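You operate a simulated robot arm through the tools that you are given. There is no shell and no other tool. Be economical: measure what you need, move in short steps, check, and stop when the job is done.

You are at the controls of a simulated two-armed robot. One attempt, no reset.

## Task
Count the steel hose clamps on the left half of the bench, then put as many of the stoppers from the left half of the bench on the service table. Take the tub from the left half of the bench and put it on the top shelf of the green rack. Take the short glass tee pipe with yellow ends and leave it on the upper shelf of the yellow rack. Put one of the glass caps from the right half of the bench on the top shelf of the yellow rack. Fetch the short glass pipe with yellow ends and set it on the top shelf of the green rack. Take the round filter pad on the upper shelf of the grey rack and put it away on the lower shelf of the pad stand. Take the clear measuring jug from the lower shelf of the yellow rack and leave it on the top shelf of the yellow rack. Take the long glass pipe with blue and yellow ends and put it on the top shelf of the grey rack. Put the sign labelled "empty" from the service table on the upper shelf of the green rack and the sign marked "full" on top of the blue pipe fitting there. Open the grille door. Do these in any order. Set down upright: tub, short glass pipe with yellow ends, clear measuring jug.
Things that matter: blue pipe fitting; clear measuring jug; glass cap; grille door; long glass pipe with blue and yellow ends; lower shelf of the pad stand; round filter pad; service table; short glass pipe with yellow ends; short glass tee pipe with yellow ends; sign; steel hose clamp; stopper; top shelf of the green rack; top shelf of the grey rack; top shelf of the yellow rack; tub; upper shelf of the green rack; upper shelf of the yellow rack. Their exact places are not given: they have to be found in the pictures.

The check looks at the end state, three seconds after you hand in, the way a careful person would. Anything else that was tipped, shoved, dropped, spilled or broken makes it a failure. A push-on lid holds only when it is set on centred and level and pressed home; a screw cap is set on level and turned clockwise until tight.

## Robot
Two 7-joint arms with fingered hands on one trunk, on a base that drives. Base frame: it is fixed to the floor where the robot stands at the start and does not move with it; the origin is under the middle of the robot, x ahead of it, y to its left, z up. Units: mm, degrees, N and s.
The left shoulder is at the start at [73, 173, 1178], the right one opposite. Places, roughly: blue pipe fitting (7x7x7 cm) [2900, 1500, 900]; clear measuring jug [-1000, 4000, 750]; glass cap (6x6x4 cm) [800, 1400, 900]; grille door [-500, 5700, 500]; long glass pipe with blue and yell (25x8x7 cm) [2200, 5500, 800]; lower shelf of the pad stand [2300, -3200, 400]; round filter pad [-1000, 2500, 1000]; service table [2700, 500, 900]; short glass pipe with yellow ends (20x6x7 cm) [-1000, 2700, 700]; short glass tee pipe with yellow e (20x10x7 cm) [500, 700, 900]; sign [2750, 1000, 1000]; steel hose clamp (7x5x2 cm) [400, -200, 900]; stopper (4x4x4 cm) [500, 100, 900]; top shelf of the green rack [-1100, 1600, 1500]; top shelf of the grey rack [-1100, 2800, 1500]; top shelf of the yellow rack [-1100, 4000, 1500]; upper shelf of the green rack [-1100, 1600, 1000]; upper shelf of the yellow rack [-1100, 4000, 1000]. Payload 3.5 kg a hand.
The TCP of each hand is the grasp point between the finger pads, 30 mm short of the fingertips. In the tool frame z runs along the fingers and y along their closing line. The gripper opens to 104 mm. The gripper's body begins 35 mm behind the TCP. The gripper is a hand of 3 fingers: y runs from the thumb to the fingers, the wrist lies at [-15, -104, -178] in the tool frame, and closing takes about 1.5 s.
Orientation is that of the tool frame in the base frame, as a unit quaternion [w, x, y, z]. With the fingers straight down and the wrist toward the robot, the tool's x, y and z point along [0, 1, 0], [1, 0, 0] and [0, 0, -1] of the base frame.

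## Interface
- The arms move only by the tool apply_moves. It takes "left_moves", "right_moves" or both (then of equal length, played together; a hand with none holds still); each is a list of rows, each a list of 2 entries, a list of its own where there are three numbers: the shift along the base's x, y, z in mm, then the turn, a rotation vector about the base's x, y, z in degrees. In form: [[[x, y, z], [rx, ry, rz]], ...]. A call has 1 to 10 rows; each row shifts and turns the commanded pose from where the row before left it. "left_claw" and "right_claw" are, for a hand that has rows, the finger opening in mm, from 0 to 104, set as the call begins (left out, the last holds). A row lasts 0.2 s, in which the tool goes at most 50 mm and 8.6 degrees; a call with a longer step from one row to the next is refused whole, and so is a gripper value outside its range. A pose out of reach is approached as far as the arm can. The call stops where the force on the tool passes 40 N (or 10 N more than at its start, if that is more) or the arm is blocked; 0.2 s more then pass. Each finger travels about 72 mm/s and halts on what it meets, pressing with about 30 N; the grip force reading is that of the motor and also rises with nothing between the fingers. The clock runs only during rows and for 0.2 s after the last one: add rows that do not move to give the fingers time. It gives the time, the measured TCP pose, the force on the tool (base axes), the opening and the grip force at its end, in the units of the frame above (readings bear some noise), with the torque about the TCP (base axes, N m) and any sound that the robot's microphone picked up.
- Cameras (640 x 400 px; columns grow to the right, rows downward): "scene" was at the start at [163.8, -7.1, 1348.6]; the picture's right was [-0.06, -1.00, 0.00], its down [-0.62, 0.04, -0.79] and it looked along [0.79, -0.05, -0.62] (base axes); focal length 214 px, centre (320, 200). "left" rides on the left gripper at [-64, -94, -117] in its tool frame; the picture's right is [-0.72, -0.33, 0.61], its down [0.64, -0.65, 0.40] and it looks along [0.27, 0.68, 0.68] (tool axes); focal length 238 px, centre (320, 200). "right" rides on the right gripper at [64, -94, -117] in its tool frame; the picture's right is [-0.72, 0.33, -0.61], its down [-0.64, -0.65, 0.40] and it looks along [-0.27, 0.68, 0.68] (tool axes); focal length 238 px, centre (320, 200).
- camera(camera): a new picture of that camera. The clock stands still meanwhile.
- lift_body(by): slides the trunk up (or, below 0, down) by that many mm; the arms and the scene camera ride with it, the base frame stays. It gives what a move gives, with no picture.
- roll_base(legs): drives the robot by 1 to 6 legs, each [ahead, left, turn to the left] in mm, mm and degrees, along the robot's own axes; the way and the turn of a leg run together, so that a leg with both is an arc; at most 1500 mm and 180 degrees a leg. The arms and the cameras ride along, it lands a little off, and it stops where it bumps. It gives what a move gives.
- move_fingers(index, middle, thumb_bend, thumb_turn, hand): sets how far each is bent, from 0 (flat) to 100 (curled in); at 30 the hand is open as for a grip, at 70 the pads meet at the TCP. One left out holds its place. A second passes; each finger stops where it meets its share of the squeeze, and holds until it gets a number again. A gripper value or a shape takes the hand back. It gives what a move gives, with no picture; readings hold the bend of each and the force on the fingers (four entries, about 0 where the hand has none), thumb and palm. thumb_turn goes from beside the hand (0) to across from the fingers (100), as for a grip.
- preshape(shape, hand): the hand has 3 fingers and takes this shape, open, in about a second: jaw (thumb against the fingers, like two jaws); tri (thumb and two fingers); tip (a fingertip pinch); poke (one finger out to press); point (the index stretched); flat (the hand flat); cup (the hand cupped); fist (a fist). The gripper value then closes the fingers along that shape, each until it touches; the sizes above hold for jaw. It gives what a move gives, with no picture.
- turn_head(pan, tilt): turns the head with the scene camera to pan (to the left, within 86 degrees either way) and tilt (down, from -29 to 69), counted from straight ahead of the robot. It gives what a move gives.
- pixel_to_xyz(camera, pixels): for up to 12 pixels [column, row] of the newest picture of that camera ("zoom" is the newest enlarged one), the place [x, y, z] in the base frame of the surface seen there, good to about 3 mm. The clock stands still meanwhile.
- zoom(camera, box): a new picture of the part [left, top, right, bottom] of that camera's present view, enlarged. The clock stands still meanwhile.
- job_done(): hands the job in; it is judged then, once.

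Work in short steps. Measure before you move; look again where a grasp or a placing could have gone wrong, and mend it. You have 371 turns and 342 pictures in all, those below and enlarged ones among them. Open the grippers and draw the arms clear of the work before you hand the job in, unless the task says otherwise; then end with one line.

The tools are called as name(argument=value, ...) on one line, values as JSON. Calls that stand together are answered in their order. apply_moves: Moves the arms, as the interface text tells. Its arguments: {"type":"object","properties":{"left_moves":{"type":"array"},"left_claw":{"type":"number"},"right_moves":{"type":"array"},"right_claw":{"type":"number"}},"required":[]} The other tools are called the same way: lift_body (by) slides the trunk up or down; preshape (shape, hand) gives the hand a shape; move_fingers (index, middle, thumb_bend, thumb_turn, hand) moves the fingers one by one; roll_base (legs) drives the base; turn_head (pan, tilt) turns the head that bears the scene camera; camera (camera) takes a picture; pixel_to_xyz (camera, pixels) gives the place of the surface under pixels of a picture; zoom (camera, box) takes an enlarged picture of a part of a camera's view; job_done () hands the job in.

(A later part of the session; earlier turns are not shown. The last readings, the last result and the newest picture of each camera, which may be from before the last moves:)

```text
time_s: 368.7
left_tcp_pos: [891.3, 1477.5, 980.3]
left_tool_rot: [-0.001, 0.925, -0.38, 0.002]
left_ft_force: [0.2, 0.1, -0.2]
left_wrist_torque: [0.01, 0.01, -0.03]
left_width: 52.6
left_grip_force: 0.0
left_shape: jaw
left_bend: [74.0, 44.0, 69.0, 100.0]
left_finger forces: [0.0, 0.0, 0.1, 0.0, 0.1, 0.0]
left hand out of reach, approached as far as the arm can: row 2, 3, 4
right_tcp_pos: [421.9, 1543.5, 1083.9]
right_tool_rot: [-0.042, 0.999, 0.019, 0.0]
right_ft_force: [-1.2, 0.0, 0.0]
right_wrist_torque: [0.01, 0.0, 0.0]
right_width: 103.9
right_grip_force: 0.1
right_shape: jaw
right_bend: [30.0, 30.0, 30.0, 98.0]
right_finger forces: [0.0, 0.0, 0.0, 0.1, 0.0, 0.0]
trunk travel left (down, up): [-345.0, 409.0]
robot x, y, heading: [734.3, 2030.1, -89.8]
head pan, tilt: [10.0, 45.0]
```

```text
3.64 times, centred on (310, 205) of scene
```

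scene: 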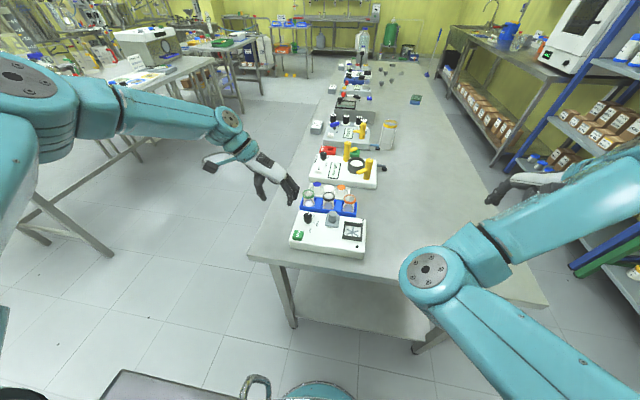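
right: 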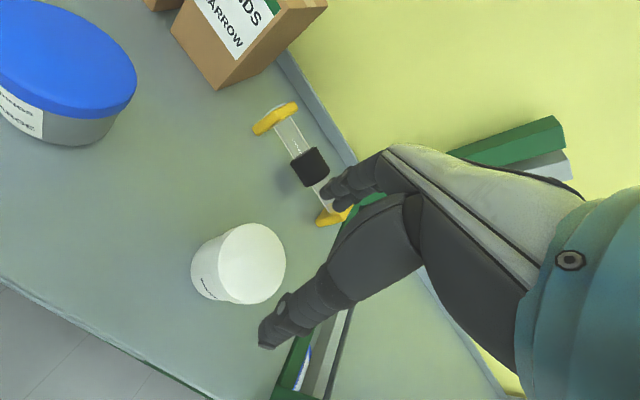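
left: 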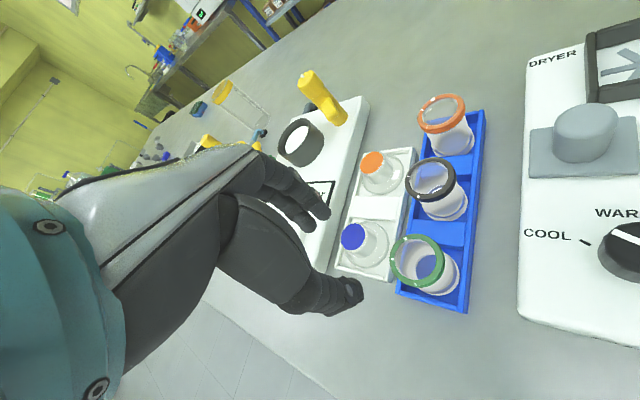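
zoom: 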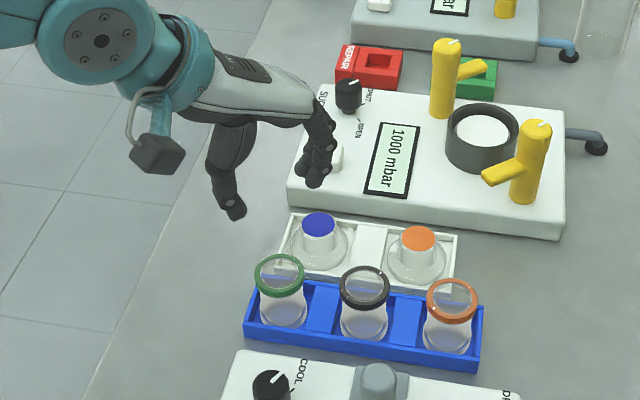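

Limited by the wrist. I shift the base 150 mm left and 50 mm forward, so the arm comes in from outside.

roll_base(legs=[[0, 150, 0], [50, 0, 0]])

apply_moves(left_moves=[[[-40, 0, 0], [0, 0, 0]], [[-40, 0, 0], [0, 0, 0]], [[-40, 0, 0], [0, 0, 0]], [[-40, 0, 0], [0, 0, 0]], [[0, 0, 0], [0, 0, 0]]])

```text
time_s: 370.6
left_tcp_pos: [1040.3, 1428.1, 979.8]
left_tool_rot: [-0.001, 0.925, -0.38, 0.001]
left_ft_force: [-0.2, 0.0, -0.9]
left_wrist_torque: [0.01, 0.0, 0.01]
left_width: 52.8
left_grip_force: 0.1
left_shape: jaw
left_bend: [74.0, 44.0, 69.0, 100.0]
left_finger forces: [0.1, 0.1, 0.0, 0.0, 0.0, 0.0]
right_tcp_pos: [572.6, 1493.7, 1084.4]
right_tool_rot: [-0.044, 0.999, 0.019, -0.001]
right_ft_force: [0.0, 0.1, 0.3]
right_wrist_torque: [-0.01, -0.04, -0.03]
right_width: 104.0
right_grip_force: 0.1
right_shape: jaw
right_bend: [30.0, 30.0, 30.0, 98.0]
right_finger forces: [0.0, 0.1, 0.0, 0.0, 0.0, 0.1]
trunk travel left (down, up): [-345.0, 409.0]
robot x, y, heading: [881.3, 1983.1, -89.6]
head pan, tilt: [10.0, 45.0]
```

```text
time_s: 371.8
left_tcp_pos: [960.2, 1485.8, 1030.9]
left_tool_rot: [0.0, 0.925, -0.38, 0.002]
left_ft_force: [1.0, -0.3, -1.0]
left_wrist_torque: [0.01, 0.02, -0.03]
left_width: 52.4
left_grip_force: 0.0
left_shape: jaw
left_bend: [74.0, 44.0, 69.0, 100.0]
left_finger forces: [0.1, 0.1, 0.1, 0.0, 0.0, 0.0]
left hand out of reach, approached as far as the arm can: row 1, 2, 3, 4
right_tcp_pos: [571.8, 1494.8, 1084.7]
right_tool_rot: [-0.042, 0.999, 0.019, 0.0]
right_ft_force: [-0.9, 0.1, 0.3]
right_wrist_torque: [-0.02, 0.03, 0.0]
right_width: 104.0
right_grip_force: 0.1
right_shape: jaw
right_bend: [30.0, 30.0, 30.0, 98.0]
right_finger forces: [0.2, 0.0, 0.0, 0.0, 0.1, 0.0]
trunk travel left (down, up): [-345.0, 409.0]
robot x, y, heading: [885.1, 1983.1, -89.4]
head pan, tilt: [10.0, 45.0]
```

That is worse; the hand wants to point outward instead. I turn it to +30° yaw and shift the base back right.

apply_moves(left_moves=[[[0, 0, 20], [0, 0, 8.4]], [[0, 0, 20], [0, 0, 8.4]], [[0, 0, 0], [0, 0, 8.4]], [[0, 0, 0], [0, 0, 8.4]], [[0, 0, 0], [0, 0, 8.4]], [[0, 0, 0], [0, 0, 8.4]], [[0, 0, 0], [0, 0, 8.4]], [[0, 0, 0], [0, 0, 8.4]], [[0, 0, 0], [0, 0, 7.8]]])

roll_base(legs=[[-30, -190, 0]])

camera(camera="left")

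```text
time_s: 373.8
left_tcp_pos: [1040.4, 1510.2, 1091.4]
left_tool_rot: [-0.002, 0.965, 0.262, 0.0]
left_ft_force: [-0.3, 0.0, 0.3]
left_wrist_torque: [0.02, 0.0, 0.0]
left_width: 52.5
left_grip_force: 0.1
left_shape: jaw
left_bend: [74.0, 44.0, 69.0, 100.0]
left_finger forces: [0.0, 0.0, 0.0, 0.0, 0.0, 0.0]
left hand out of reach, approached as far as the arm can: row 3, 4, 5, 6, 7, 8, 9
right_tcp_pos: [571.3, 1495.2, 1084.8]
right_tool_rot: [-0.041, 0.999, 0.02, -0.001]
right_ft_force: [0.2, -0.2, 0.1]
right_wrist_torque: [0.0, -0.01, 0.01]
right_width: 103.7
right_grip_force: 0.0
right_shape: jaw
right_bend: [30.0, 30.0, 30.0, 98.0]
right_finger forces: [0.0, 0.0, 0.0, 0.0, 0.0, 0.0]
trunk travel left (down, up): [-345.0, 409.0]
robot x, y, heading: [879.6, 1984.6, -89.7]
head pan, tilt: [10.0, 45.0]
```

```text
time_s: 375.4
left_tcp_pos: [853.0, 1538.0, 1091.0]
left_tool_rot: [-0.003, 0.965, 0.261, 0.0]
left_ft_force: [-0.5, 0.2, 0.6]
left_wrist_torque: [-0.02, 0.0, 0.0]
left_width: 52.2
left_grip_force: 0.0
left_shape: jaw
left_bend: [74.0, 44.0, 69.0, 100.0]
left_finger forces: [0.1, 0.0, 0.1, 0.0, 0.0, 0.1]
right_tcp_pos: [383.9, 1524.9, 1085.1]
right_tool_rot: [-0.042, 0.999, 0.019, 0.0]
right_ft_force: [0.0, -0.1, -0.3]
right_wrist_torque: [-0.04, -0.03, -0.03]
right_width: 103.7
right_grip_force: 0.1
right_shape: jaw
right_bend: [30.0, 30.0, 30.0, 98.0]
right_finger forces: [0.0, 0.0, 0.0, 0.0, 0.1, 0.0]
trunk travel left (down, up): [-345.0, 409.0]
robot x, y, heading: [693.9, 2014.6, -89.8]
head pan, tilt: [10.0, 45.0]
```

```text
194 pictures are left
```

left: 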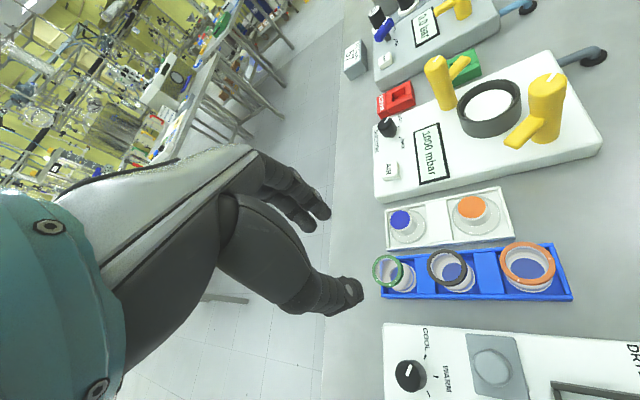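

pixel_to_xyz(camera="left", pixels=[[400, 219], [471, 206], [386, 270], [447, 266], [525, 262], [410, 235], [400, 170]])

apply_moves(left_moves=[[[5, -29, 0], [0, 0, 0]], [[5, -29, 0], [0, 0, 0]], [[4, -29, -10], [0, 0, 0]], [[0, 0, -45], [0, 0, 0]], [[0, 0, -45], [0, 0, 0]], [[0, 0, -25], [0, 0, 0]], [[0, 0, 0], [0, 0, 0]]])

camera(camera="left")

zoom(camera="scene", box=[240, 150, 380, 260])

```text
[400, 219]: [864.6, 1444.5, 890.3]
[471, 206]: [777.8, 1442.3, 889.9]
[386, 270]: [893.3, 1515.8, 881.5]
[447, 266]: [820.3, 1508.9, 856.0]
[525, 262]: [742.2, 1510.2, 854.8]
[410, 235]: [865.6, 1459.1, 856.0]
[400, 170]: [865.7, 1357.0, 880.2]
```

```text
time_s: 376.9
left_tcp_pos: [919.8, 1482.3, 988.6]
left_tool_rot: [-0.002, 0.966, 0.26, -0.001]
left_ft_force: [0.6, -1.2, -0.2]
left_wrist_torque: [0.01, 0.02, 0.01]
left_width: 52.5
left_grip_force: 0.1
left_shape: jaw
left_bend: [74.0, 44.0, 69.0, 100.0]
left_finger forces: [0.1, 0.0, 0.0, 0.0, 0.1, 0.0]
left hand out of reach, approached as far as the arm can: row 1, 2, 3, 4, 5, 6
right_tcp_pos: [384.6, 1525.3, 1084.2]
right_tool_rot: [-0.041, 0.999, 0.019, 0.0]
right_ft_force: [-0.2, -0.4, 0.2]
right_wrist_torque: [0.02, 0.0, 0.01]
right_width: 103.8
right_grip_force: 0.1
right_shape: jaw
right_bend: [30.0, 30.0, 30.0, 98.0]
right_finger forces: [0.0, 0.0, 0.0, 0.0, 0.1, 0.0]
trunk travel left (down, up): [-345.0, 409.0]
robot x, y, heading: [695.8, 2011.2, -89.7]
head pan, tilt: [10.0, 45.0]
```

```text
193 pictures are left
```

left: 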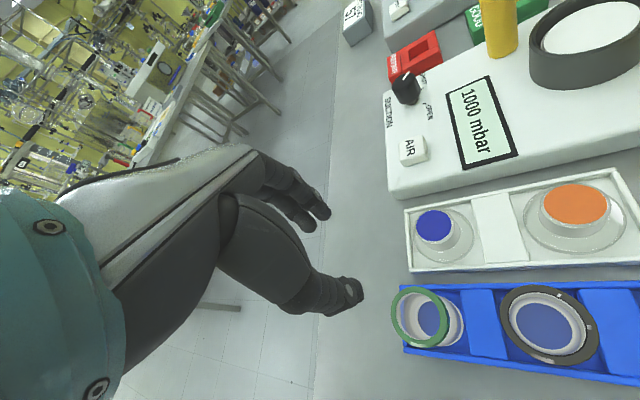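

```text
3.64 times, centred on (310, 205) of scene
```

zoom: 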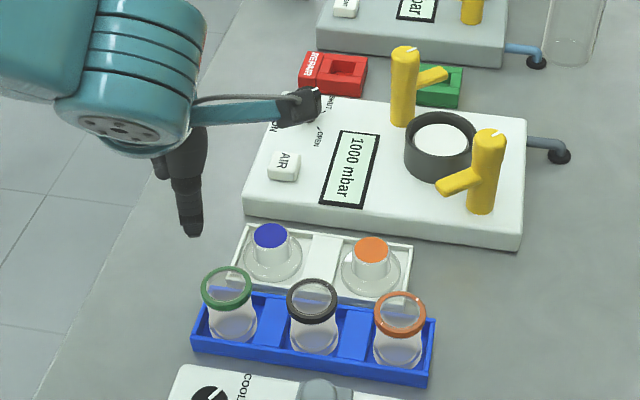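

I set the hand back to straight yaw, raise it clear, and lower the trunk 120 mm to give the arm a better posture.

apply_moves(left_moves=[[[0, 10, 30], [0, 0, -7.5]], [[0, 10, 30], [0, 0, -7.5]], [[0, 10, 30], [0, 0, -7.5]], [[0, 10, 30], [0, 0, -7.5]], [[0, 0, 0], [0, 0, 0]]])

lift_body(by=-120)

apply_moves(left_moves=[[[-27, -20, 0], [0, 0, 0]], [[-27, -20, 0], [0, 0, 0]], [[0, -30, 0], [0, 0, 0]], [[0, 0, 0], [0, 0, 0]]])

camera(camera="left")

```text
time_s: 378.1
left_tcp_pos: [919.8, 1521.0, 1108.7]
left_tool_rot: [-0.003, 1.0, 0.002, 0.001]
left_ft_force: [0.1, 0.1, 0.5]
left_wrist_torque: [0.02, -0.02, 0.04]
left_width: 52.6
left_grip_force: 0.1
left_shape: jaw
left_bend: [74.0, 44.0, 69.0, 100.0]
left_finger forces: [0.0, 0.1, 0.0, 0.1, 0.1, 0.0]
right_tcp_pos: [385.2, 1524.0, 1083.3]
right_tool_rot: [-0.041, 0.999, 0.019, 0.0]
right_ft_force: [-1.5, -0.2, 0.1]
right_wrist_torque: [0.01, -0.01, 0.0]
right_width: 103.9
right_grip_force: 0.0
right_shape: jaw
right_bend: [30.0, 30.0, 30.0, 98.0]
right_finger forces: [0.0, 0.0, 0.0, 0.0, 0.0, 0.0]
trunk travel left (down, up): [-345.0, 409.0]
robot x, y, heading: [694.4, 2008.5, -89.4]
head pan, tilt: [10.0, 45.0]
```

```text
time_s: 379.6
left_tcp_pos: [919.9, 1522.2, 991.5]
left_tool_rot: [-0.002, 1.0, 0.001, 0.001]
left_ft_force: [-0.2, -0.2, 0.3]
left_wrist_torque: [-0.02, -0.01, -0.02]
left_width: 52.2
left_grip_force: 0.0
left_shape: jaw
left_bend: [74.0, 44.0, 69.0, 100.0]
left_finger forces: [0.1, 0.0, 0.0, 0.0, 0.1, 0.0]
right_tcp_pos: [383.8, 1507.9, 921.7]
right_tool_rot: [-0.09, 0.996, 0.019, 0.0]
right_ft_force: [0.0, 0.1, -0.2]
right_wrist_torque: [0.0, 0.03, 0.0]
right_width: 104.0
right_grip_force: 0.0
right_shape: jaw
right_bend: [30.0, 30.0, 30.0, 98.0]
right_finger forces: [0.1, 0.0, 0.1, 0.0, 0.0, 0.1]
trunk travel left (down, up): [-225.0, 529.0]
robot x, y, heading: [694.5, 2011.0, -89.7]
head pan, tilt: [10.0, 45.0]
```

```text
time_s: 380.6
left_tcp_pos: [866.3, 1451.8, 989.9]
left_tool_rot: [-0.002, 1.0, 0.003, 0.0]
left_ft_force: [0.3, 0.7, -0.2]
left_wrist_torque: [0.02, -0.03, -0.01]
left_width: 52.5
left_grip_force: 0.0
left_shape: jaw
left_bend: [74.0, 44.0, 69.0, 100.0]
left_finger forces: [0.0, 0.0, 0.0, 0.0, 0.0, 0.0]
right_tcp_pos: [385.0, 1507.5, 920.3]
right_tool_rot: [-0.09, 0.996, 0.019, 0.0]
right_ft_force: [0.4, -0.4, -0.8]
right_wrist_torque: [-0.01, 0.0, 0.02]
right_width: 103.8
right_grip_force: 0.0
right_shape: jaw
right_bend: [30.0, 30.0, 30.0, 98.0]
right_finger forces: [0.0, 0.0, 0.0, 0.1, 0.0, 0.0]
trunk travel left (down, up): [-225.0, 529.0]
robot x, y, heading: [696.8, 2010.7, -89.7]
head pan, tilt: [10.0, 45.0]
```

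```text
191 pictures are left
```

left: 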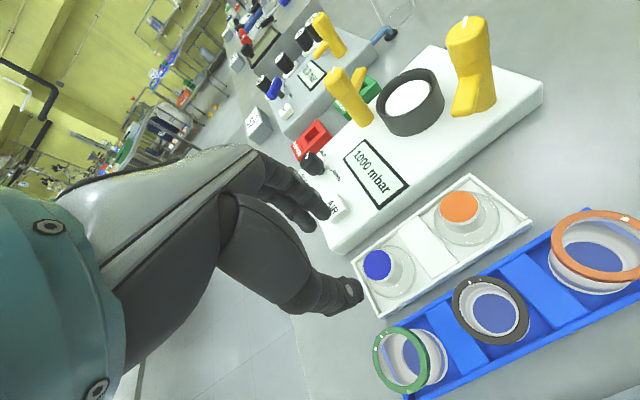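

Reached. I turn 24° and measure the knob once more.

apply_moves(left_moves=[[[0, 0, 0], [0, 0, 8]], [[0, 0, 0], [0, 0, 8]], [[0, 0, 0], [0, 0, 8]], [[0, 0, 0], [0, 0, 0]]], left_claw=54)

camera(camera="left")

```text
time_s: 381.6
left_tcp_pos: [866.7, 1451.3, 989.2]
left_tool_rot: [-0.001, 0.977, 0.212, 0.0]
left_ft_force: [0.3, -0.3, -0.6]
left_wrist_torque: [0.03, 0.01, -0.01]
left_width: 53.6
left_grip_force: 0.0
left_shape: jaw
left_bend: [74.0, 44.0, 69.0, 100.0]
left_finger forces: [0.0, 0.0, 0.0, 0.1, 0.0, 0.0]
right_tcp_pos: [383.7, 1506.9, 920.7]
right_tool_rot: [-0.09, 0.996, 0.019, -0.001]
right_ft_force: [-0.2, -0.4, 0.1]
right_wrist_torque: [-0.02, 0.02, 0.01]
right_width: 103.8
right_grip_force: 0.1
right_shape: jaw
right_bend: [30.0, 30.0, 30.0, 98.0]
right_finger forces: [0.1, 0.1, 0.1, 0.1, 0.0, 0.1]
trunk travel left (down, up): [-225.0, 529.0]
robot x, y, heading: [695.5, 2008.9, -89.7]
head pan, tilt: [10.0, 45.0]
```

```text
190 pictures are left
```

left: 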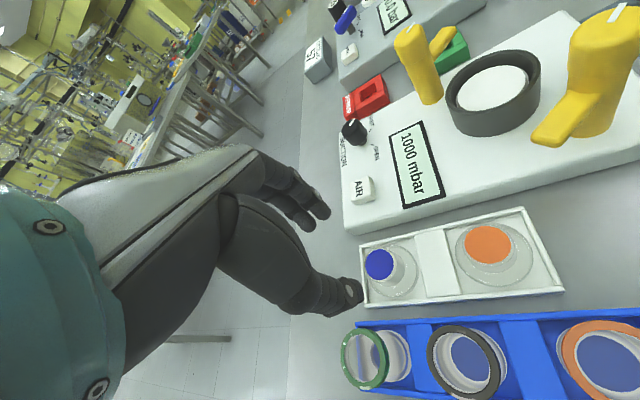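

pixel_to_xyz(camera="left", pixels=[[380, 263], [367, 264], [394, 265], [380, 251], [380, 277], [350, 375], [350, 340], [365, 330], [360, 190], [343, 220]])

```text
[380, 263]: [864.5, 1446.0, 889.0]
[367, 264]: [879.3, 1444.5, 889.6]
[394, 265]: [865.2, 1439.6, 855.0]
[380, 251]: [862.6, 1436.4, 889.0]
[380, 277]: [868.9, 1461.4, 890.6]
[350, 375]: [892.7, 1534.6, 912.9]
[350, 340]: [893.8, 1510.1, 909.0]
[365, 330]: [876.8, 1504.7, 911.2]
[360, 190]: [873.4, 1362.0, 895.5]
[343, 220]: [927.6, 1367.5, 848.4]
```

Knob centre (866, 1448), top 889; the jar rims start at y≈1502. I descend to TCP z≈899.

apply_moves(left_moves=[[[0, -3, -30], [0, 0, 0]], [[0, 0, -30], [0, 0, 0]], [[0, 0, -20], [0, 0, 0]], [[0, 0, -10], [0, 0, 0]], [[0, 0, 0], [0, 0, 0]]])

camera(camera="left")

zoom(camera="scene", box=[240, 150, 380, 260])

```text
time_s: 382.9
left_tcp_pos: [870.3, 1449.7, 901.4]
left_tool_rot: [-0.003, 0.978, 0.209, 0.0]
left_ft_force: [0.4, 0.3, 0.2]
left_wrist_torque: [0.01, 0.03, 0.01]
left_width: 53.5
left_grip_force: 0.1
left_shape: jaw
left_bend: [74.0, 44.0, 69.0, 100.0]
left_finger forces: [0.1, 0.0, 0.0, 0.1, 0.0, 0.0]
left hand out of reach, approached as far as the arm can: row 4
right_tcp_pos: [383.3, 1507.8, 920.7]
right_tool_rot: [-0.09, 0.996, 0.02, 0.0]
right_ft_force: [0.5, 0.2, 0.4]
right_wrist_torque: [-0.03, 0.02, -0.01]
right_width: 103.9
right_grip_force: 0.1
right_shape: jaw
right_bend: [30.0, 30.0, 30.0, 98.0]
right_finger forces: [0.1, 0.1, 0.0, 0.1, 0.0, 0.0]
trunk travel left (down, up): [-225.0, 529.0]
robot x, y, heading: [692.8, 2012.0, -89.7]
head pan, tilt: [10.0, 45.0]
```

```text
189 pictures are left
```

left: 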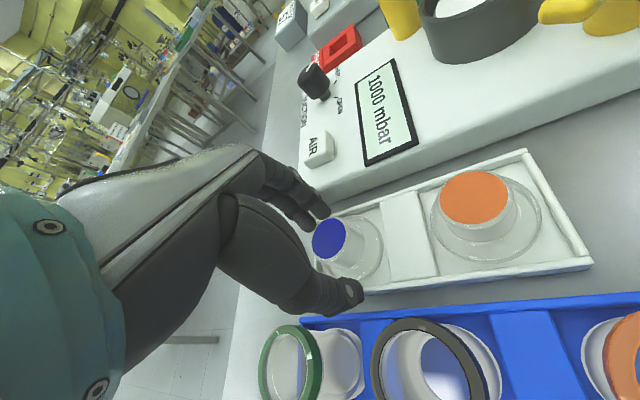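

```text
3.64 times, centred on (310, 205) of scene
```

zoom: 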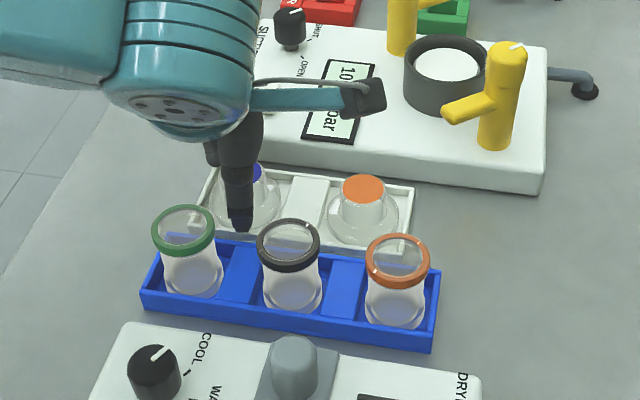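

Thumb fits between jars. I lower 5 mm with the trunk and close.

lift_body(by=-5)

apply_moves(left_moves=[[[0, 0, 0], [0, 0, 0]], [[0, 0, 0], [0, 0, 0]], [[0, 0, 0], [0, 0, 0]], [[0, 0, 0], [0, 0, 0]], [[0, 0, 0], [0, 0, 0]], [[0, 0, 0], [0, 0, 0]], [[0, 0, 0], [0, 0, 0]]], left_claw=10)

camera(camera="left")

```text
time_s: 383.4
left_tcp_pos: [870.0, 1450.6, 896.1]
left_tool_rot: [-0.002, 0.978, 0.211, 0.0]
left_ft_force: [0.4, -0.1, -0.1]
left_wrist_torque: [0.02, -0.03, 0.0]
left_width: 53.8
left_grip_force: 0.1
left_shape: jaw
left_bend: [74.0, 44.0, 69.0, 100.0]
left_finger forces: [0.1, 0.0, 0.0, 0.0, 0.0, 0.0]
right_tcp_pos: [384.0, 1507.0, 915.3]
right_tool_rot: [-0.09, 0.996, 0.019, -0.001]
right_ft_force: [-0.3, 0.1, -0.6]
right_wrist_torque: [0.0, 0.01, 0.01]
right_width: 103.8
right_grip_force: 0.0
right_shape: jaw
right_bend: [30.0, 30.0, 30.0, 98.0]
right_finger forces: [0.0, 0.0, 0.0, 0.0, 0.0, 0.1]
trunk travel left (down, up): [-220.0, 534.0]
robot x, y, heading: [693.7, 2010.4, -89.3]
head pan, tilt: [10.0, 45.0]
```

```text
time_s: 385.0
left_tcp_pos: [869.7, 1449.8, 895.9]
left_tool_rot: [-0.001, 0.977, 0.211, 0.0]
left_ft_force: [0.7, 0.5, 1.7]
left_wrist_torque: [-0.05, -0.01, 0.02]
left_width: 23.3
left_grip_force: 30.1
left_shape: jaw
left_bend: [74.0, 63.0, 74.0, 100.0]
left_finger forces: [19.8, 6.6, 0.0, 0.1, 27.2, 0.0]
right_tcp_pos: [384.4, 1506.5, 914.9]
right_tool_rot: [-0.089, 0.996, 0.017, -0.001]
right_ft_force: [-0.5, -0.2, 1.0]
right_wrist_torque: [0.05, -0.02, -0.02]
right_width: 103.5
right_grip_force: 0.0
right_shape: jaw
right_bend: [30.0, 30.0, 30.0, 98.0]
right_finger forces: [0.0, 0.0, 0.0, 0.0, 0.0, 0.0]
trunk travel left (down, up): [-220.0, 534.0]
robot x, y, heading: [694.8, 2014.0, -89.7]
head pan, tilt: [10.0, 45.0]
```

```text
187 pictures are left
```

left: 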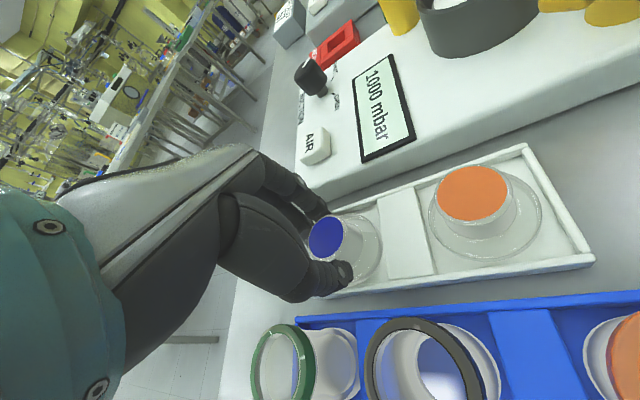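

Gripped at 23 mm. I lift with the trunk and check.

lift_body(by=60)

camera(camera="left")

zoom(camera="scene", box=[240, 130, 380, 240])

```text
time_s: 386.0
left_tcp_pos: [870.7, 1456.6, 979.8]
left_tool_rot: [0.021, 0.978, 0.21, -0.006]
left_ft_force: [0.4, -0.2, -1.2]
left_wrist_torque: [0.01, 0.0, -0.02]
left_width: 22.9
left_grip_force: 29.5
left_shape: jaw
left_bend: [74.0, 63.0, 74.0, 100.0]
left_finger forces: [18.0, 6.7, 0.0, 0.0, 26.7, 0.0]
right_tcp_pos: [384.0, 1504.9, 974.2]
right_tool_rot: [-0.09, 0.996, 0.018, -0.001]
right_ft_force: [-0.6, -0.1, -0.1]
right_wrist_torque: [-0.03, 0.03, 0.02]
right_width: 103.8
right_grip_force: 0.0
right_shape: jaw
right_bend: [30.0, 30.0, 30.0, 98.0]
right_finger forces: [0.1, 0.0, 0.0, 0.1, 0.1, 0.1]
trunk travel left (down, up): [-280.0, 474.0]
robot x, y, heading: [696.9, 2009.9, -90.0]
head pan, tilt: [10.0, 45.0]
```

```text
186 pictures are left
```

left: 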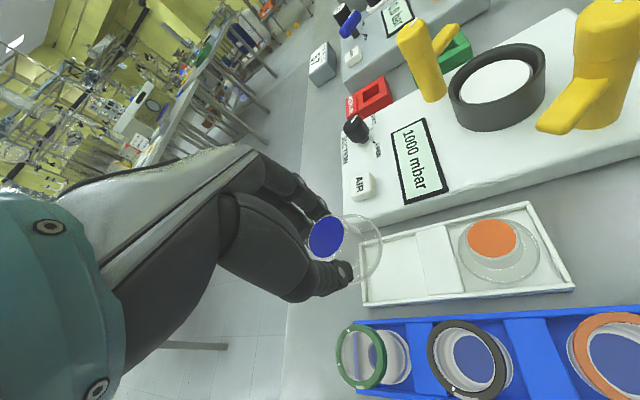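

```text
3.64 times, centred on (310, 185) of scene
```

zoom: 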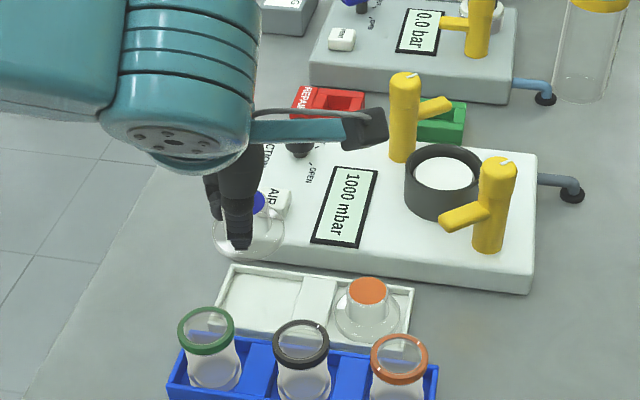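

The cap is held. I back away, turn to the racks and drive to the yellow rack, raising the trunk.

roll_base(legs=[[-700, 0, 0], [0, 0, -90], [650, 0, 0], [0, -1400, 0], [0, -320, 0]])

lift_body(by=400)

turn_head(pan=10, tilt=30)

camera(camera="scene")

camera(camera="left")

```text
time_s: 405.2
left_tcp_pos: [-528.0, 4253.0, 979.5]
left_tool_rot: [0.012, 0.838, -0.545, -0.018]
left_ft_force: [-0.2, -0.5, -0.7]
left_wrist_torque: [-0.02, 0.01, 0.03]
left_width: 22.5
left_grip_force: 29.8
left_shape: jaw
left_bend: [74.0, 64.0, 74.0, 100.0]
left_finger forces: [17.6, 6.9, 0.0, 0.0, 26.6, 0.1]
right_tcp_pos: [-477.4, 4740.1, 974.5]
right_tool_rot: [-0.065, 0.716, -0.692, 0.063]
right_ft_force: [0.0, -0.3, 0.1]
right_wrist_torque: [-0.01, -0.01, 0.01]
right_width: 104.1
right_grip_force: 0.1
right_shape: jaw
right_bend: [30.0, 30.0, 30.0, 98.0]
right_finger forces: [0.0, 0.0, 0.1, 0.0, 0.0, 0.0]
trunk travel left (down, up): [-280.0, 474.0]
robot x, y, heading: [23.7, 4426.7, -179.8]
head pan, tilt: [10.0, 45.0]
```

```text
time_s: 409.0
left_tcp_pos: [-503.4, 4251.0, 1450.2]
left_tool_rot: [0.047, 0.835, -0.543, -0.076]
left_ft_force: [1.4, 0.7, -0.8]
left_wrist_torque: [0.01, 0.01, 0.03]
left_width: 22.7
left_grip_force: 29.9
left_shape: jaw
left_bend: [74.0, 64.0, 74.0, 100.0]
left_finger forces: [17.7, 6.8, 0.1, 0.0, 26.5, 0.0]
right_tcp_pos: [-477.9, 4740.1, 1375.8]
right_tool_rot: [-0.065, 0.716, -0.692, 0.063]
right_ft_force: [-0.2, 0.4, 0.4]
right_wrist_torque: [-0.01, 0.03, 0.02]
right_width: 103.9
right_grip_force: 0.0
right_shape: jaw
right_bend: [30.0, 30.0, 30.0, 98.0]
right_finger forces: [0.0, 0.0, 0.0, 0.1, 0.1, 0.0]
trunk travel left (down, up): [-680.0, 74.0]
robot x, y, heading: [23.9, 4424.7, -179.9]
head pan, tilt: [10.0, 45.0]
```

```text
time_s: 409.8
left_tcp_pos: [-502.9, 4251.9, 1450.8]
left_tool_rot: [0.047, 0.834, -0.544, -0.077]
left_ft_force: [0.3, 0.3, -0.6]
left_wrist_torque: [0.0, -0.01, -0.01]
left_width: 22.6
left_grip_force: 29.9
left_shape: jaw
left_bend: [74.0, 64.0, 74.0, 100.0]
left_finger forces: [17.7, 6.8, 0.1, 0.0, 26.7, 0.0]
right_tcp_pos: [-478.5, 4740.1, 1375.3]
right_tool_rot: [-0.064, 0.716, -0.692, 0.063]
right_ft_force: [0.1, 0.6, 0.1]
right_wrist_torque: [0.0, 0.02, -0.01]
right_width: 103.8
right_grip_force: 0.0
right_shape: jaw
right_bend: [30.0, 30.0, 30.0, 98.0]
right_finger forces: [0.0, 0.0, 0.0, 0.0, 0.1, 0.0]
trunk travel left (down, up): [-680.0, 74.0]
robot x, y, heading: [24.5, 4424.7, -179.8]
head pan, tilt: [10.0, 30.0]
```

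```text
184 pictures are left
```

scene: 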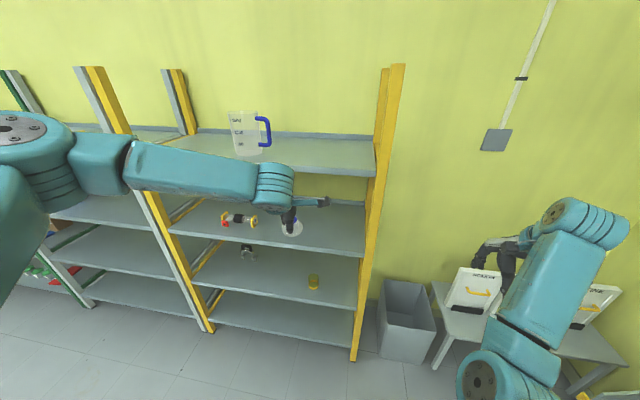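

```text
183 pictures are left
```

left: 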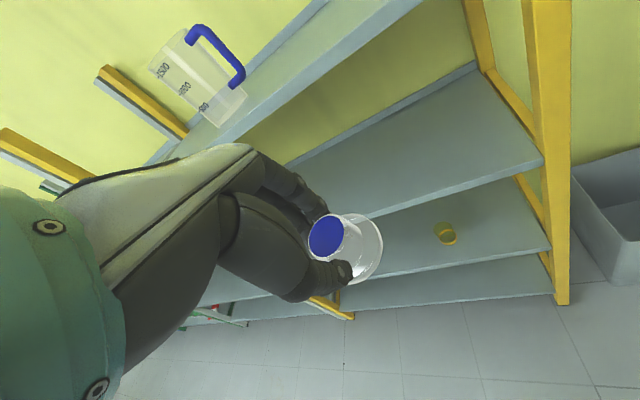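

I level the tool, raise it, and check the forearm's place against the jug.

apply_moves(left_moves=[[[-10, 0, 40], [0, -5, 0]], [[-10, 0, 40], [0, -5, 0]], [[0, 0, 30], [0, 0, 0]], [[0, 0, 0], [0, 0, 0]]])

camera(camera="scene")

pixel_to_xyz(camera="scene", pixels=[[100, 150], [150, 150], [200, 150], [250, 155], [270, 140], [330, 160], [245, 150]])

```text
time_s: 410.8
left_tcp_pos: [-512.5, 4236.3, 1558.7]
left_tool_rot: [-0.002, 0.838, -0.546, -0.003]
left_ft_force: [-0.1, 0.0, -1.5]
left_wrist_torque: [-0.03, -0.02, 0.02]
left_width: 22.4
left_grip_force: 29.9
left_shape: jaw
left_bend: [74.0, 64.0, 75.0, 100.0]
left_finger forces: [17.6, 6.6, 0.0, 0.1, 26.3, 0.0]
left hand out of reach, approached as far as the arm can: row 2, 3
right_tcp_pos: [-478.2, 4739.1, 1374.9]
right_tool_rot: [-0.064, 0.715, -0.693, 0.063]
right_ft_force: [-0.8, 0.3, -0.9]
right_wrist_torque: [-0.01, -0.03, -0.01]
right_width: 103.8
right_grip_force: 0.1
right_shape: jaw
right_bend: [30.0, 30.0, 30.0, 98.0]
right_finger forces: [0.1, 0.1, 0.0, 0.0, 0.1, 0.0]
trunk travel left (down, up): [-680.0, 74.0]
robot x, y, heading: [22.1, 4427.3, -180.0]
head pan, tilt: [10.0, 30.0]
```

```text
182 pictures are left
```

scene: 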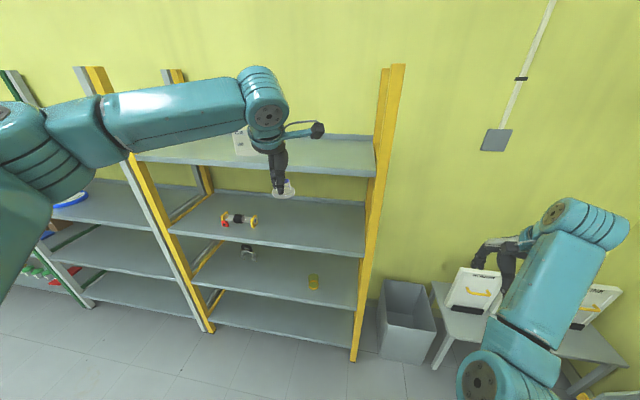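

```text
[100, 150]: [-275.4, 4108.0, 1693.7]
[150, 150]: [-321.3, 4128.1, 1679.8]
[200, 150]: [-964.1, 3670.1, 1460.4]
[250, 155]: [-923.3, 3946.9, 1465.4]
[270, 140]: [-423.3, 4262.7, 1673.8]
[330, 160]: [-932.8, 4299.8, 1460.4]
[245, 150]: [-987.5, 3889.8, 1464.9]
```

Clear. Forward 430 mm.

roll_base(legs=[[430, 0, 0]])

camera(camera="scene")

camera(camera="left")

```text
time_s: 413.4
left_tcp_pos: [-941.6, 4235.9, 1559.3]
left_tool_rot: [-0.001, 0.838, -0.546, -0.005]
left_ft_force: [0.1, 0.1, -0.9]
left_wrist_torque: [-0.02, 0.04, -0.03]
left_width: 22.5
left_grip_force: 29.8
left_shape: jaw
left_bend: [74.0, 64.0, 75.0, 100.0]
left_finger forces: [17.7, 6.7, 0.1, 0.1, 26.3, 0.0]
right_tcp_pos: [-909.1, 4738.8, 1375.2]
right_tool_rot: [-0.064, 0.715, -0.693, 0.064]
right_ft_force: [-0.2, 0.0, 0.4]
right_wrist_torque: [0.02, 0.03, -0.04]
right_width: 103.9
right_grip_force: 0.0
right_shape: jaw
right_bend: [30.0, 30.0, 30.0, 98.0]
right_finger forces: [0.1, 0.1, 0.0, 0.1, 0.0, 0.0]
trunk travel left (down, up): [-680.0, 74.0]
robot x, y, heading: [-403.8, 4425.9, -179.9]
head pan, tilt: [10.0, 30.0]
```

```text
181 pictures are left
```

scene: 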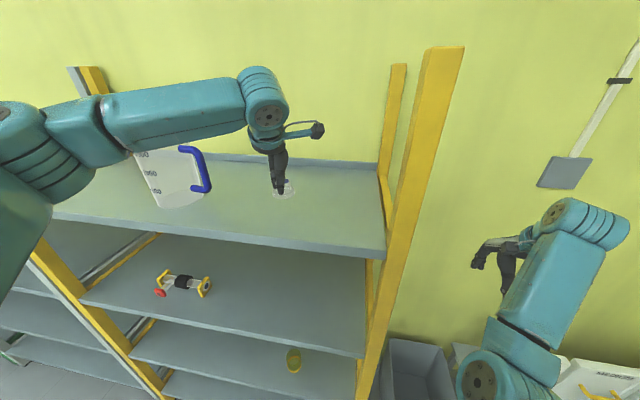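

```text
180 pictures are left
```

left: 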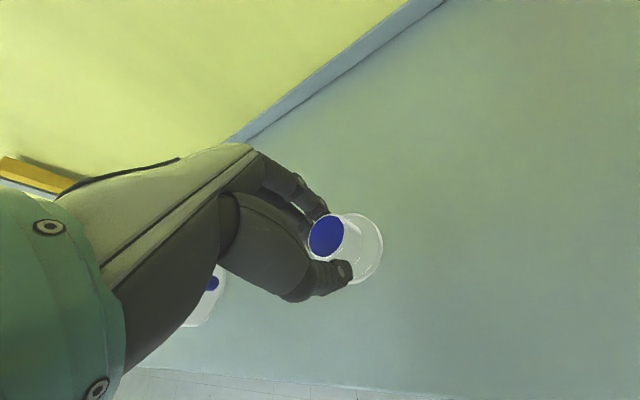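

Lower to the shelf.

apply_moves(left_moves=[[[0, 0, -25], [0, 0, 0]], [[0, 0, -20], [0, 0, 0]], [[0, 0, -6], [0, 0, 0]], [[0, 0, -4], [0, 0, 0]], [[0, 0, -3], [0, 0, 0]], [[0, 0, 0], [0, 0, 0]]])

camera(camera="left")

zoom(camera="scene", box=[220, 130, 340, 230])

```text
time_s: 414.8
left_tcp_pos: [-943.8, 4237.1, 1501.2]
left_tool_rot: [-0.001, 0.837, -0.547, -0.005]
left_ft_force: [0.3, -1.0, 1.1]
left_wrist_torque: [0.05, -0.03, 0.01]
left_width: 22.6
left_grip_force: 30.0
left_shape: jaw
left_bend: [74.0, 64.0, 75.0, 100.0]
left_finger forces: [18.3, 7.0, 0.1, 0.0, 27.9, 0.1]
right_tcp_pos: [-908.4, 4738.8, 1376.8]
right_tool_rot: [-0.064, 0.715, -0.693, 0.062]
right_ft_force: [0.0, 0.1, 0.4]
right_wrist_torque: [-0.03, -0.01, 0.04]
right_width: 104.2
right_grip_force: 0.1
right_shape: jaw
right_bend: [30.0, 30.0, 30.0, 98.0]
right_finger forces: [0.0, 0.0, 0.1, 0.1, 0.0, 0.0]
trunk travel left (down, up): [-680.0, 74.0]
robot x, y, heading: [-406.5, 4425.7, -180.0]
head pan, tilt: [10.0, 30.0]
```

```text
179 pictures are left
```

left: 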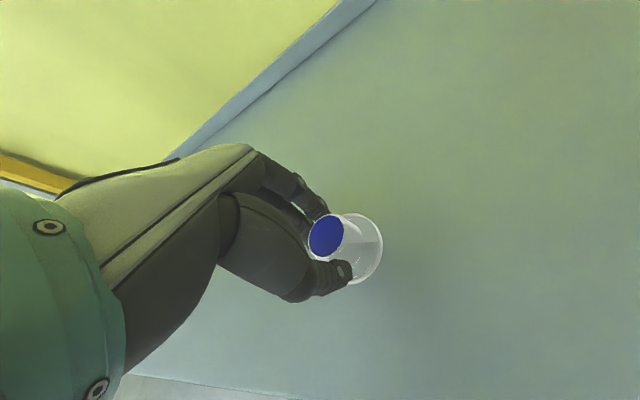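

```text
4.00 times, centred on (280, 180) of scene
```

zoom: 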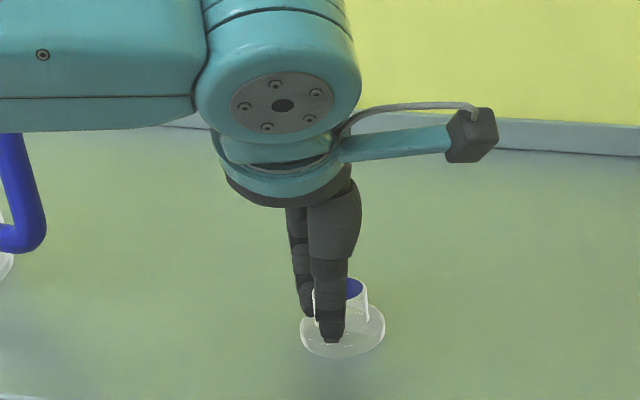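

Near contact. A few more small steps.

apply_moves(left_moves=[[[0, 0, -2], [0, 0, 0]], [[0, 0, -2], [0, 0, 0]], [[0, 0, 0], [0, 0, 0]]])

apply_moves(left_moves=[[[0, 0, 0], [0, 0, 0]], [[0, 0, 0], [0, 0, 0]], [[0, 0, 0], [0, 0, 0]], [[0, 0, 0], [0, 0, 0]], [[0, 0, 15], [0, 0, 0]], [[0, 0, 25], [0, 0, 0]], [[0, 0, 40], [0, 0, 0]], [[0, 0, 30], [0, 0, 0]]], left_claw=60)

camera(camera="left")

zoom(camera="scene", box=[120, 130, 340, 230])

```text
time_s: 415.6
left_tcp_pos: [-941.9, 4236.3, 1500.3]
left_tool_rot: [0.002, 0.837, -0.547, -0.008]
left_ft_force: [-1.7, -0.5, 26.0]
left_wrist_torque: [0.24, -0.21, -0.02]
left_width: 23.2
left_grip_force: 30.6
left_shape: jaw
left_bend: [74.0, 64.0, 76.0, 100.0]
left_finger forces: [25.0, 8.8, 0.0, 0.1, 46.7, 0.1]
right_tcp_pos: [-907.3, 4739.6, 1376.4]
right_tool_rot: [-0.064, 0.716, -0.693, 0.062]
right_ft_force: [0.5, -0.2, -0.9]
right_wrist_torque: [-0.01, 0.03, -0.01]
right_width: 103.8
right_grip_force: 0.0
right_shape: jaw
right_bend: [30.0, 30.0, 30.0, 98.0]
right_finger forces: [0.0, 0.0, 0.0, 0.0, 0.0, 0.1]
trunk travel left (down, up): [-680.0, 74.0]
robot x, y, heading: [-406.9, 4423.5, -180.0]
head pan, tilt: [10.0, 30.0]
```

```text
time_s: 417.4
left_tcp_pos: [-938.6, 4229.5, 1589.2]
left_tool_rot: [-0.001, 0.838, -0.546, -0.004]
left_ft_force: [0.1, -0.2, 0.0]
left_wrist_torque: [0.02, -0.04, 0.05]
left_width: 59.8
left_grip_force: 0.1
left_shape: jaw
left_bend: [74.0, 42.0, 66.0, 100.0]
left_finger forces: [0.1, 0.1, 0.1, 0.0, 0.1, 0.0]
left hand out of reach, approached as far as the arm can: row 8
right_tcp_pos: [-910.4, 4738.5, 1375.8]
right_tool_rot: [-0.063, 0.716, -0.692, 0.063]
right_ft_force: [0.2, -0.6, 0.0]
right_wrist_torque: [0.03, 0.0, 0.0]
right_width: 104.1
right_grip_force: 0.0
right_shape: jaw
right_bend: [30.0, 30.0, 30.0, 98.0]
right_finger forces: [0.1, 0.0, 0.1, 0.0, 0.1, 0.0]
trunk travel left (down, up): [-680.0, 74.0]
robot x, y, heading: [-405.3, 4425.0, -179.9]
head pan, tilt: [10.0, 30.0]
```

```text
177 pictures are left
```

left: 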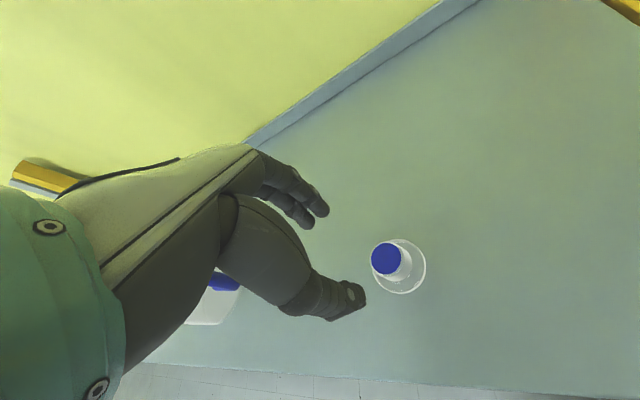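

```text
2.91 times, centred on (230, 180) of scene
```

zoom: 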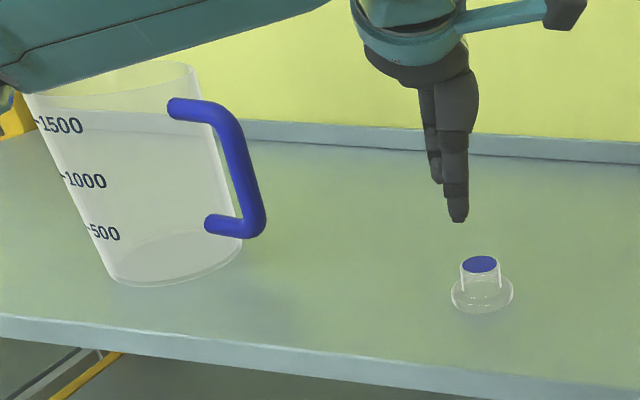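

The cap stands on the yellow top shelf. Next the filter pad on the grey upper shelf: I back off, drive there and look closely.

roll_base(legs=[[-420, 0, 0], [0, 1400, 0], [0, 340, 0]])

lift_body(by=-330)

turn_head(pan=10, tilt=30)

camera(camera="scene")

zoom(camera="scene", box=[200, 100, 360, 220])

```text
time_s: 428.4
left_tcp_pos: [-486.8, 2493.3, 1589.4]
left_tool_rot: [0.0, 0.844, -0.537, -0.005]
left_ft_force: [0.4, -0.2, 0.5]
left_wrist_torque: [0.01, 0.04, 0.0]
left_width: 59.5
left_grip_force: 0.0
left_shape: jaw
left_bend: [74.0, 42.0, 66.0, 100.0]
left_finger forces: [0.0, 0.0, 0.0, 0.0, 0.0, 0.0]
right_tcp_pos: [-470.1, 3002.8, 1374.4]
right_tool_rot: [-0.065, 0.723, -0.685, 0.062]
right_ft_force: [0.2, 0.4, 0.5]
right_wrist_torque: [0.01, -0.03, 0.01]
right_width: 103.9
right_grip_force: 0.1
right_shape: jaw
right_bend: [30.0, 30.0, 30.0, 98.0]
right_finger forces: [0.1, 0.0, 0.0, 0.0, 0.0, 0.1]
trunk travel left (down, up): [-680.0, 74.0]
robot x, y, heading: [37.2, 2699.1, -178.6]
head pan, tilt: [10.0, 30.0]
```

```text
time_s: 431.6
left_tcp_pos: [-488.1, 2493.3, 1259.3]
left_tool_rot: [0.0, 0.844, -0.537, -0.004]
left_ft_force: [0.1, -0.1, 0.0]
left_wrist_torque: [-0.02, 0.0, 0.01]
left_width: 59.5
left_grip_force: 0.0
left_shape: jaw
left_bend: [74.0, 42.0, 66.0, 100.0]
left_finger forces: [0.1, 0.0, 0.1, 0.0, 0.1, 0.0]
right_tcp_pos: [-470.7, 3002.4, 1044.7]
right_tool_rot: [-0.064, 0.723, -0.685, 0.063]
right_ft_force: [-0.2, 0.4, -0.6]
right_wrist_torque: [0.06, 0.02, -0.02]
right_width: 103.8
right_grip_force: 0.1
right_shape: jaw
right_bend: [30.0, 30.0, 30.0, 98.0]
right_finger forces: [0.0, 0.0, 0.0, 0.1, 0.0, 0.1]
trunk travel left (down, up): [-350.0, 404.0]
robot x, y, heading: [35.6, 2702.3, -178.6]
head pan, tilt: [10.0, 30.0]
```

```text
time_s: 432.2
left_tcp_pos: [-488.1, 2494.0, 1258.9]
left_tool_rot: [-0.001, 0.843, -0.537, -0.004]
left_ft_force: [-0.5, -0.4, 0.3]
left_wrist_torque: [-0.02, 0.03, 0.0]
left_width: 59.5
left_grip_force: 0.1
left_shape: jaw
left_bend: [74.0, 42.0, 66.0, 100.0]
left_finger forces: [0.0, 0.0, 0.1, 0.1, 0.1, 0.0]
right_tcp_pos: [-470.0, 3001.2, 1046.3]
right_tool_rot: [-0.065, 0.723, -0.685, 0.063]
right_ft_force: [1.1, -0.8, 0.5]
right_wrist_torque: [0.01, 0.02, -0.02]
right_width: 103.8
right_grip_force: 0.1
right_shape: jaw
right_bend: [30.0, 30.0, 30.0, 98.0]
right_finger forces: [0.0, 0.1, 0.0, 0.0, 0.0, 0.1]
trunk travel left (down, up): [-350.0, 404.0]
robot x, y, heading: [37.3, 2702.9, -178.7]
head pan, tilt: [10.0, 30.0]
```

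```text
175 pictures are left
```

scene: 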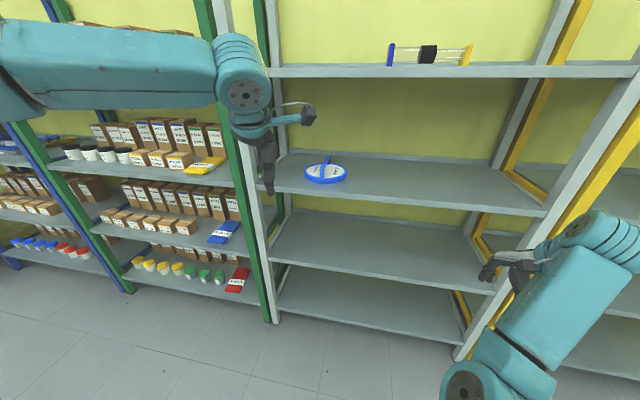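

```text
3.33 times, centred on (280, 160) of scene
```

zoom: 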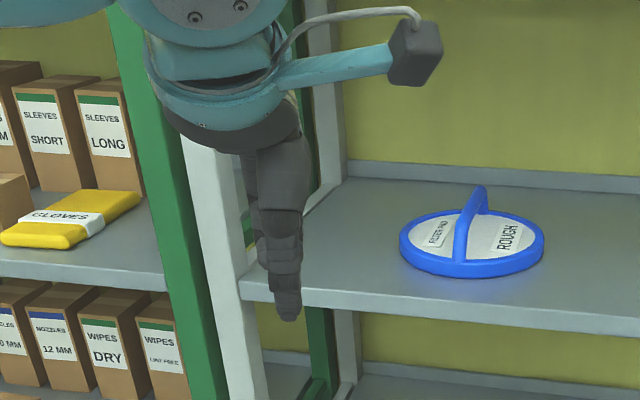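

pixel_to_xyz(camera="zoom", pixels=[[460, 262], [460, 240], [466, 218], [474, 200], [482, 190], [486, 205], [405, 240], [540, 235], [470, 275], [500, 240], [440, 215]])

camera(camera="left")

```text
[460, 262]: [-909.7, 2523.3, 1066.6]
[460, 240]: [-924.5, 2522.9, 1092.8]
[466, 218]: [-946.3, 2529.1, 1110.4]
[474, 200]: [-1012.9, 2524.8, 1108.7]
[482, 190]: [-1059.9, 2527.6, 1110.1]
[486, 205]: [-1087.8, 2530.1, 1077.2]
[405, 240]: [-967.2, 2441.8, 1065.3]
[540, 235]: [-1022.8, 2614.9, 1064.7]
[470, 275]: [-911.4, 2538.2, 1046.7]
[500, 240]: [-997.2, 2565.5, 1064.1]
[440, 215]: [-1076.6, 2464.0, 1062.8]
```

```text
173 pictures are left
```

left: 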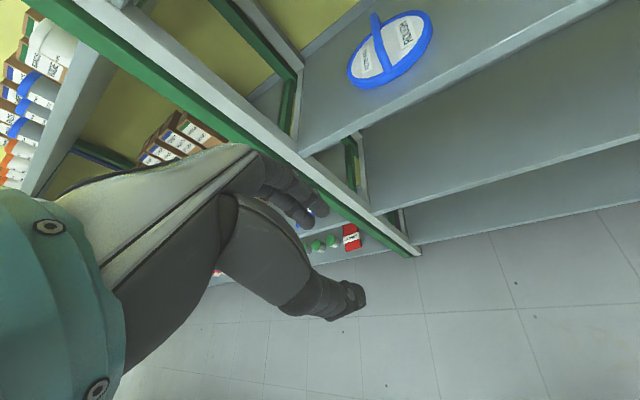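

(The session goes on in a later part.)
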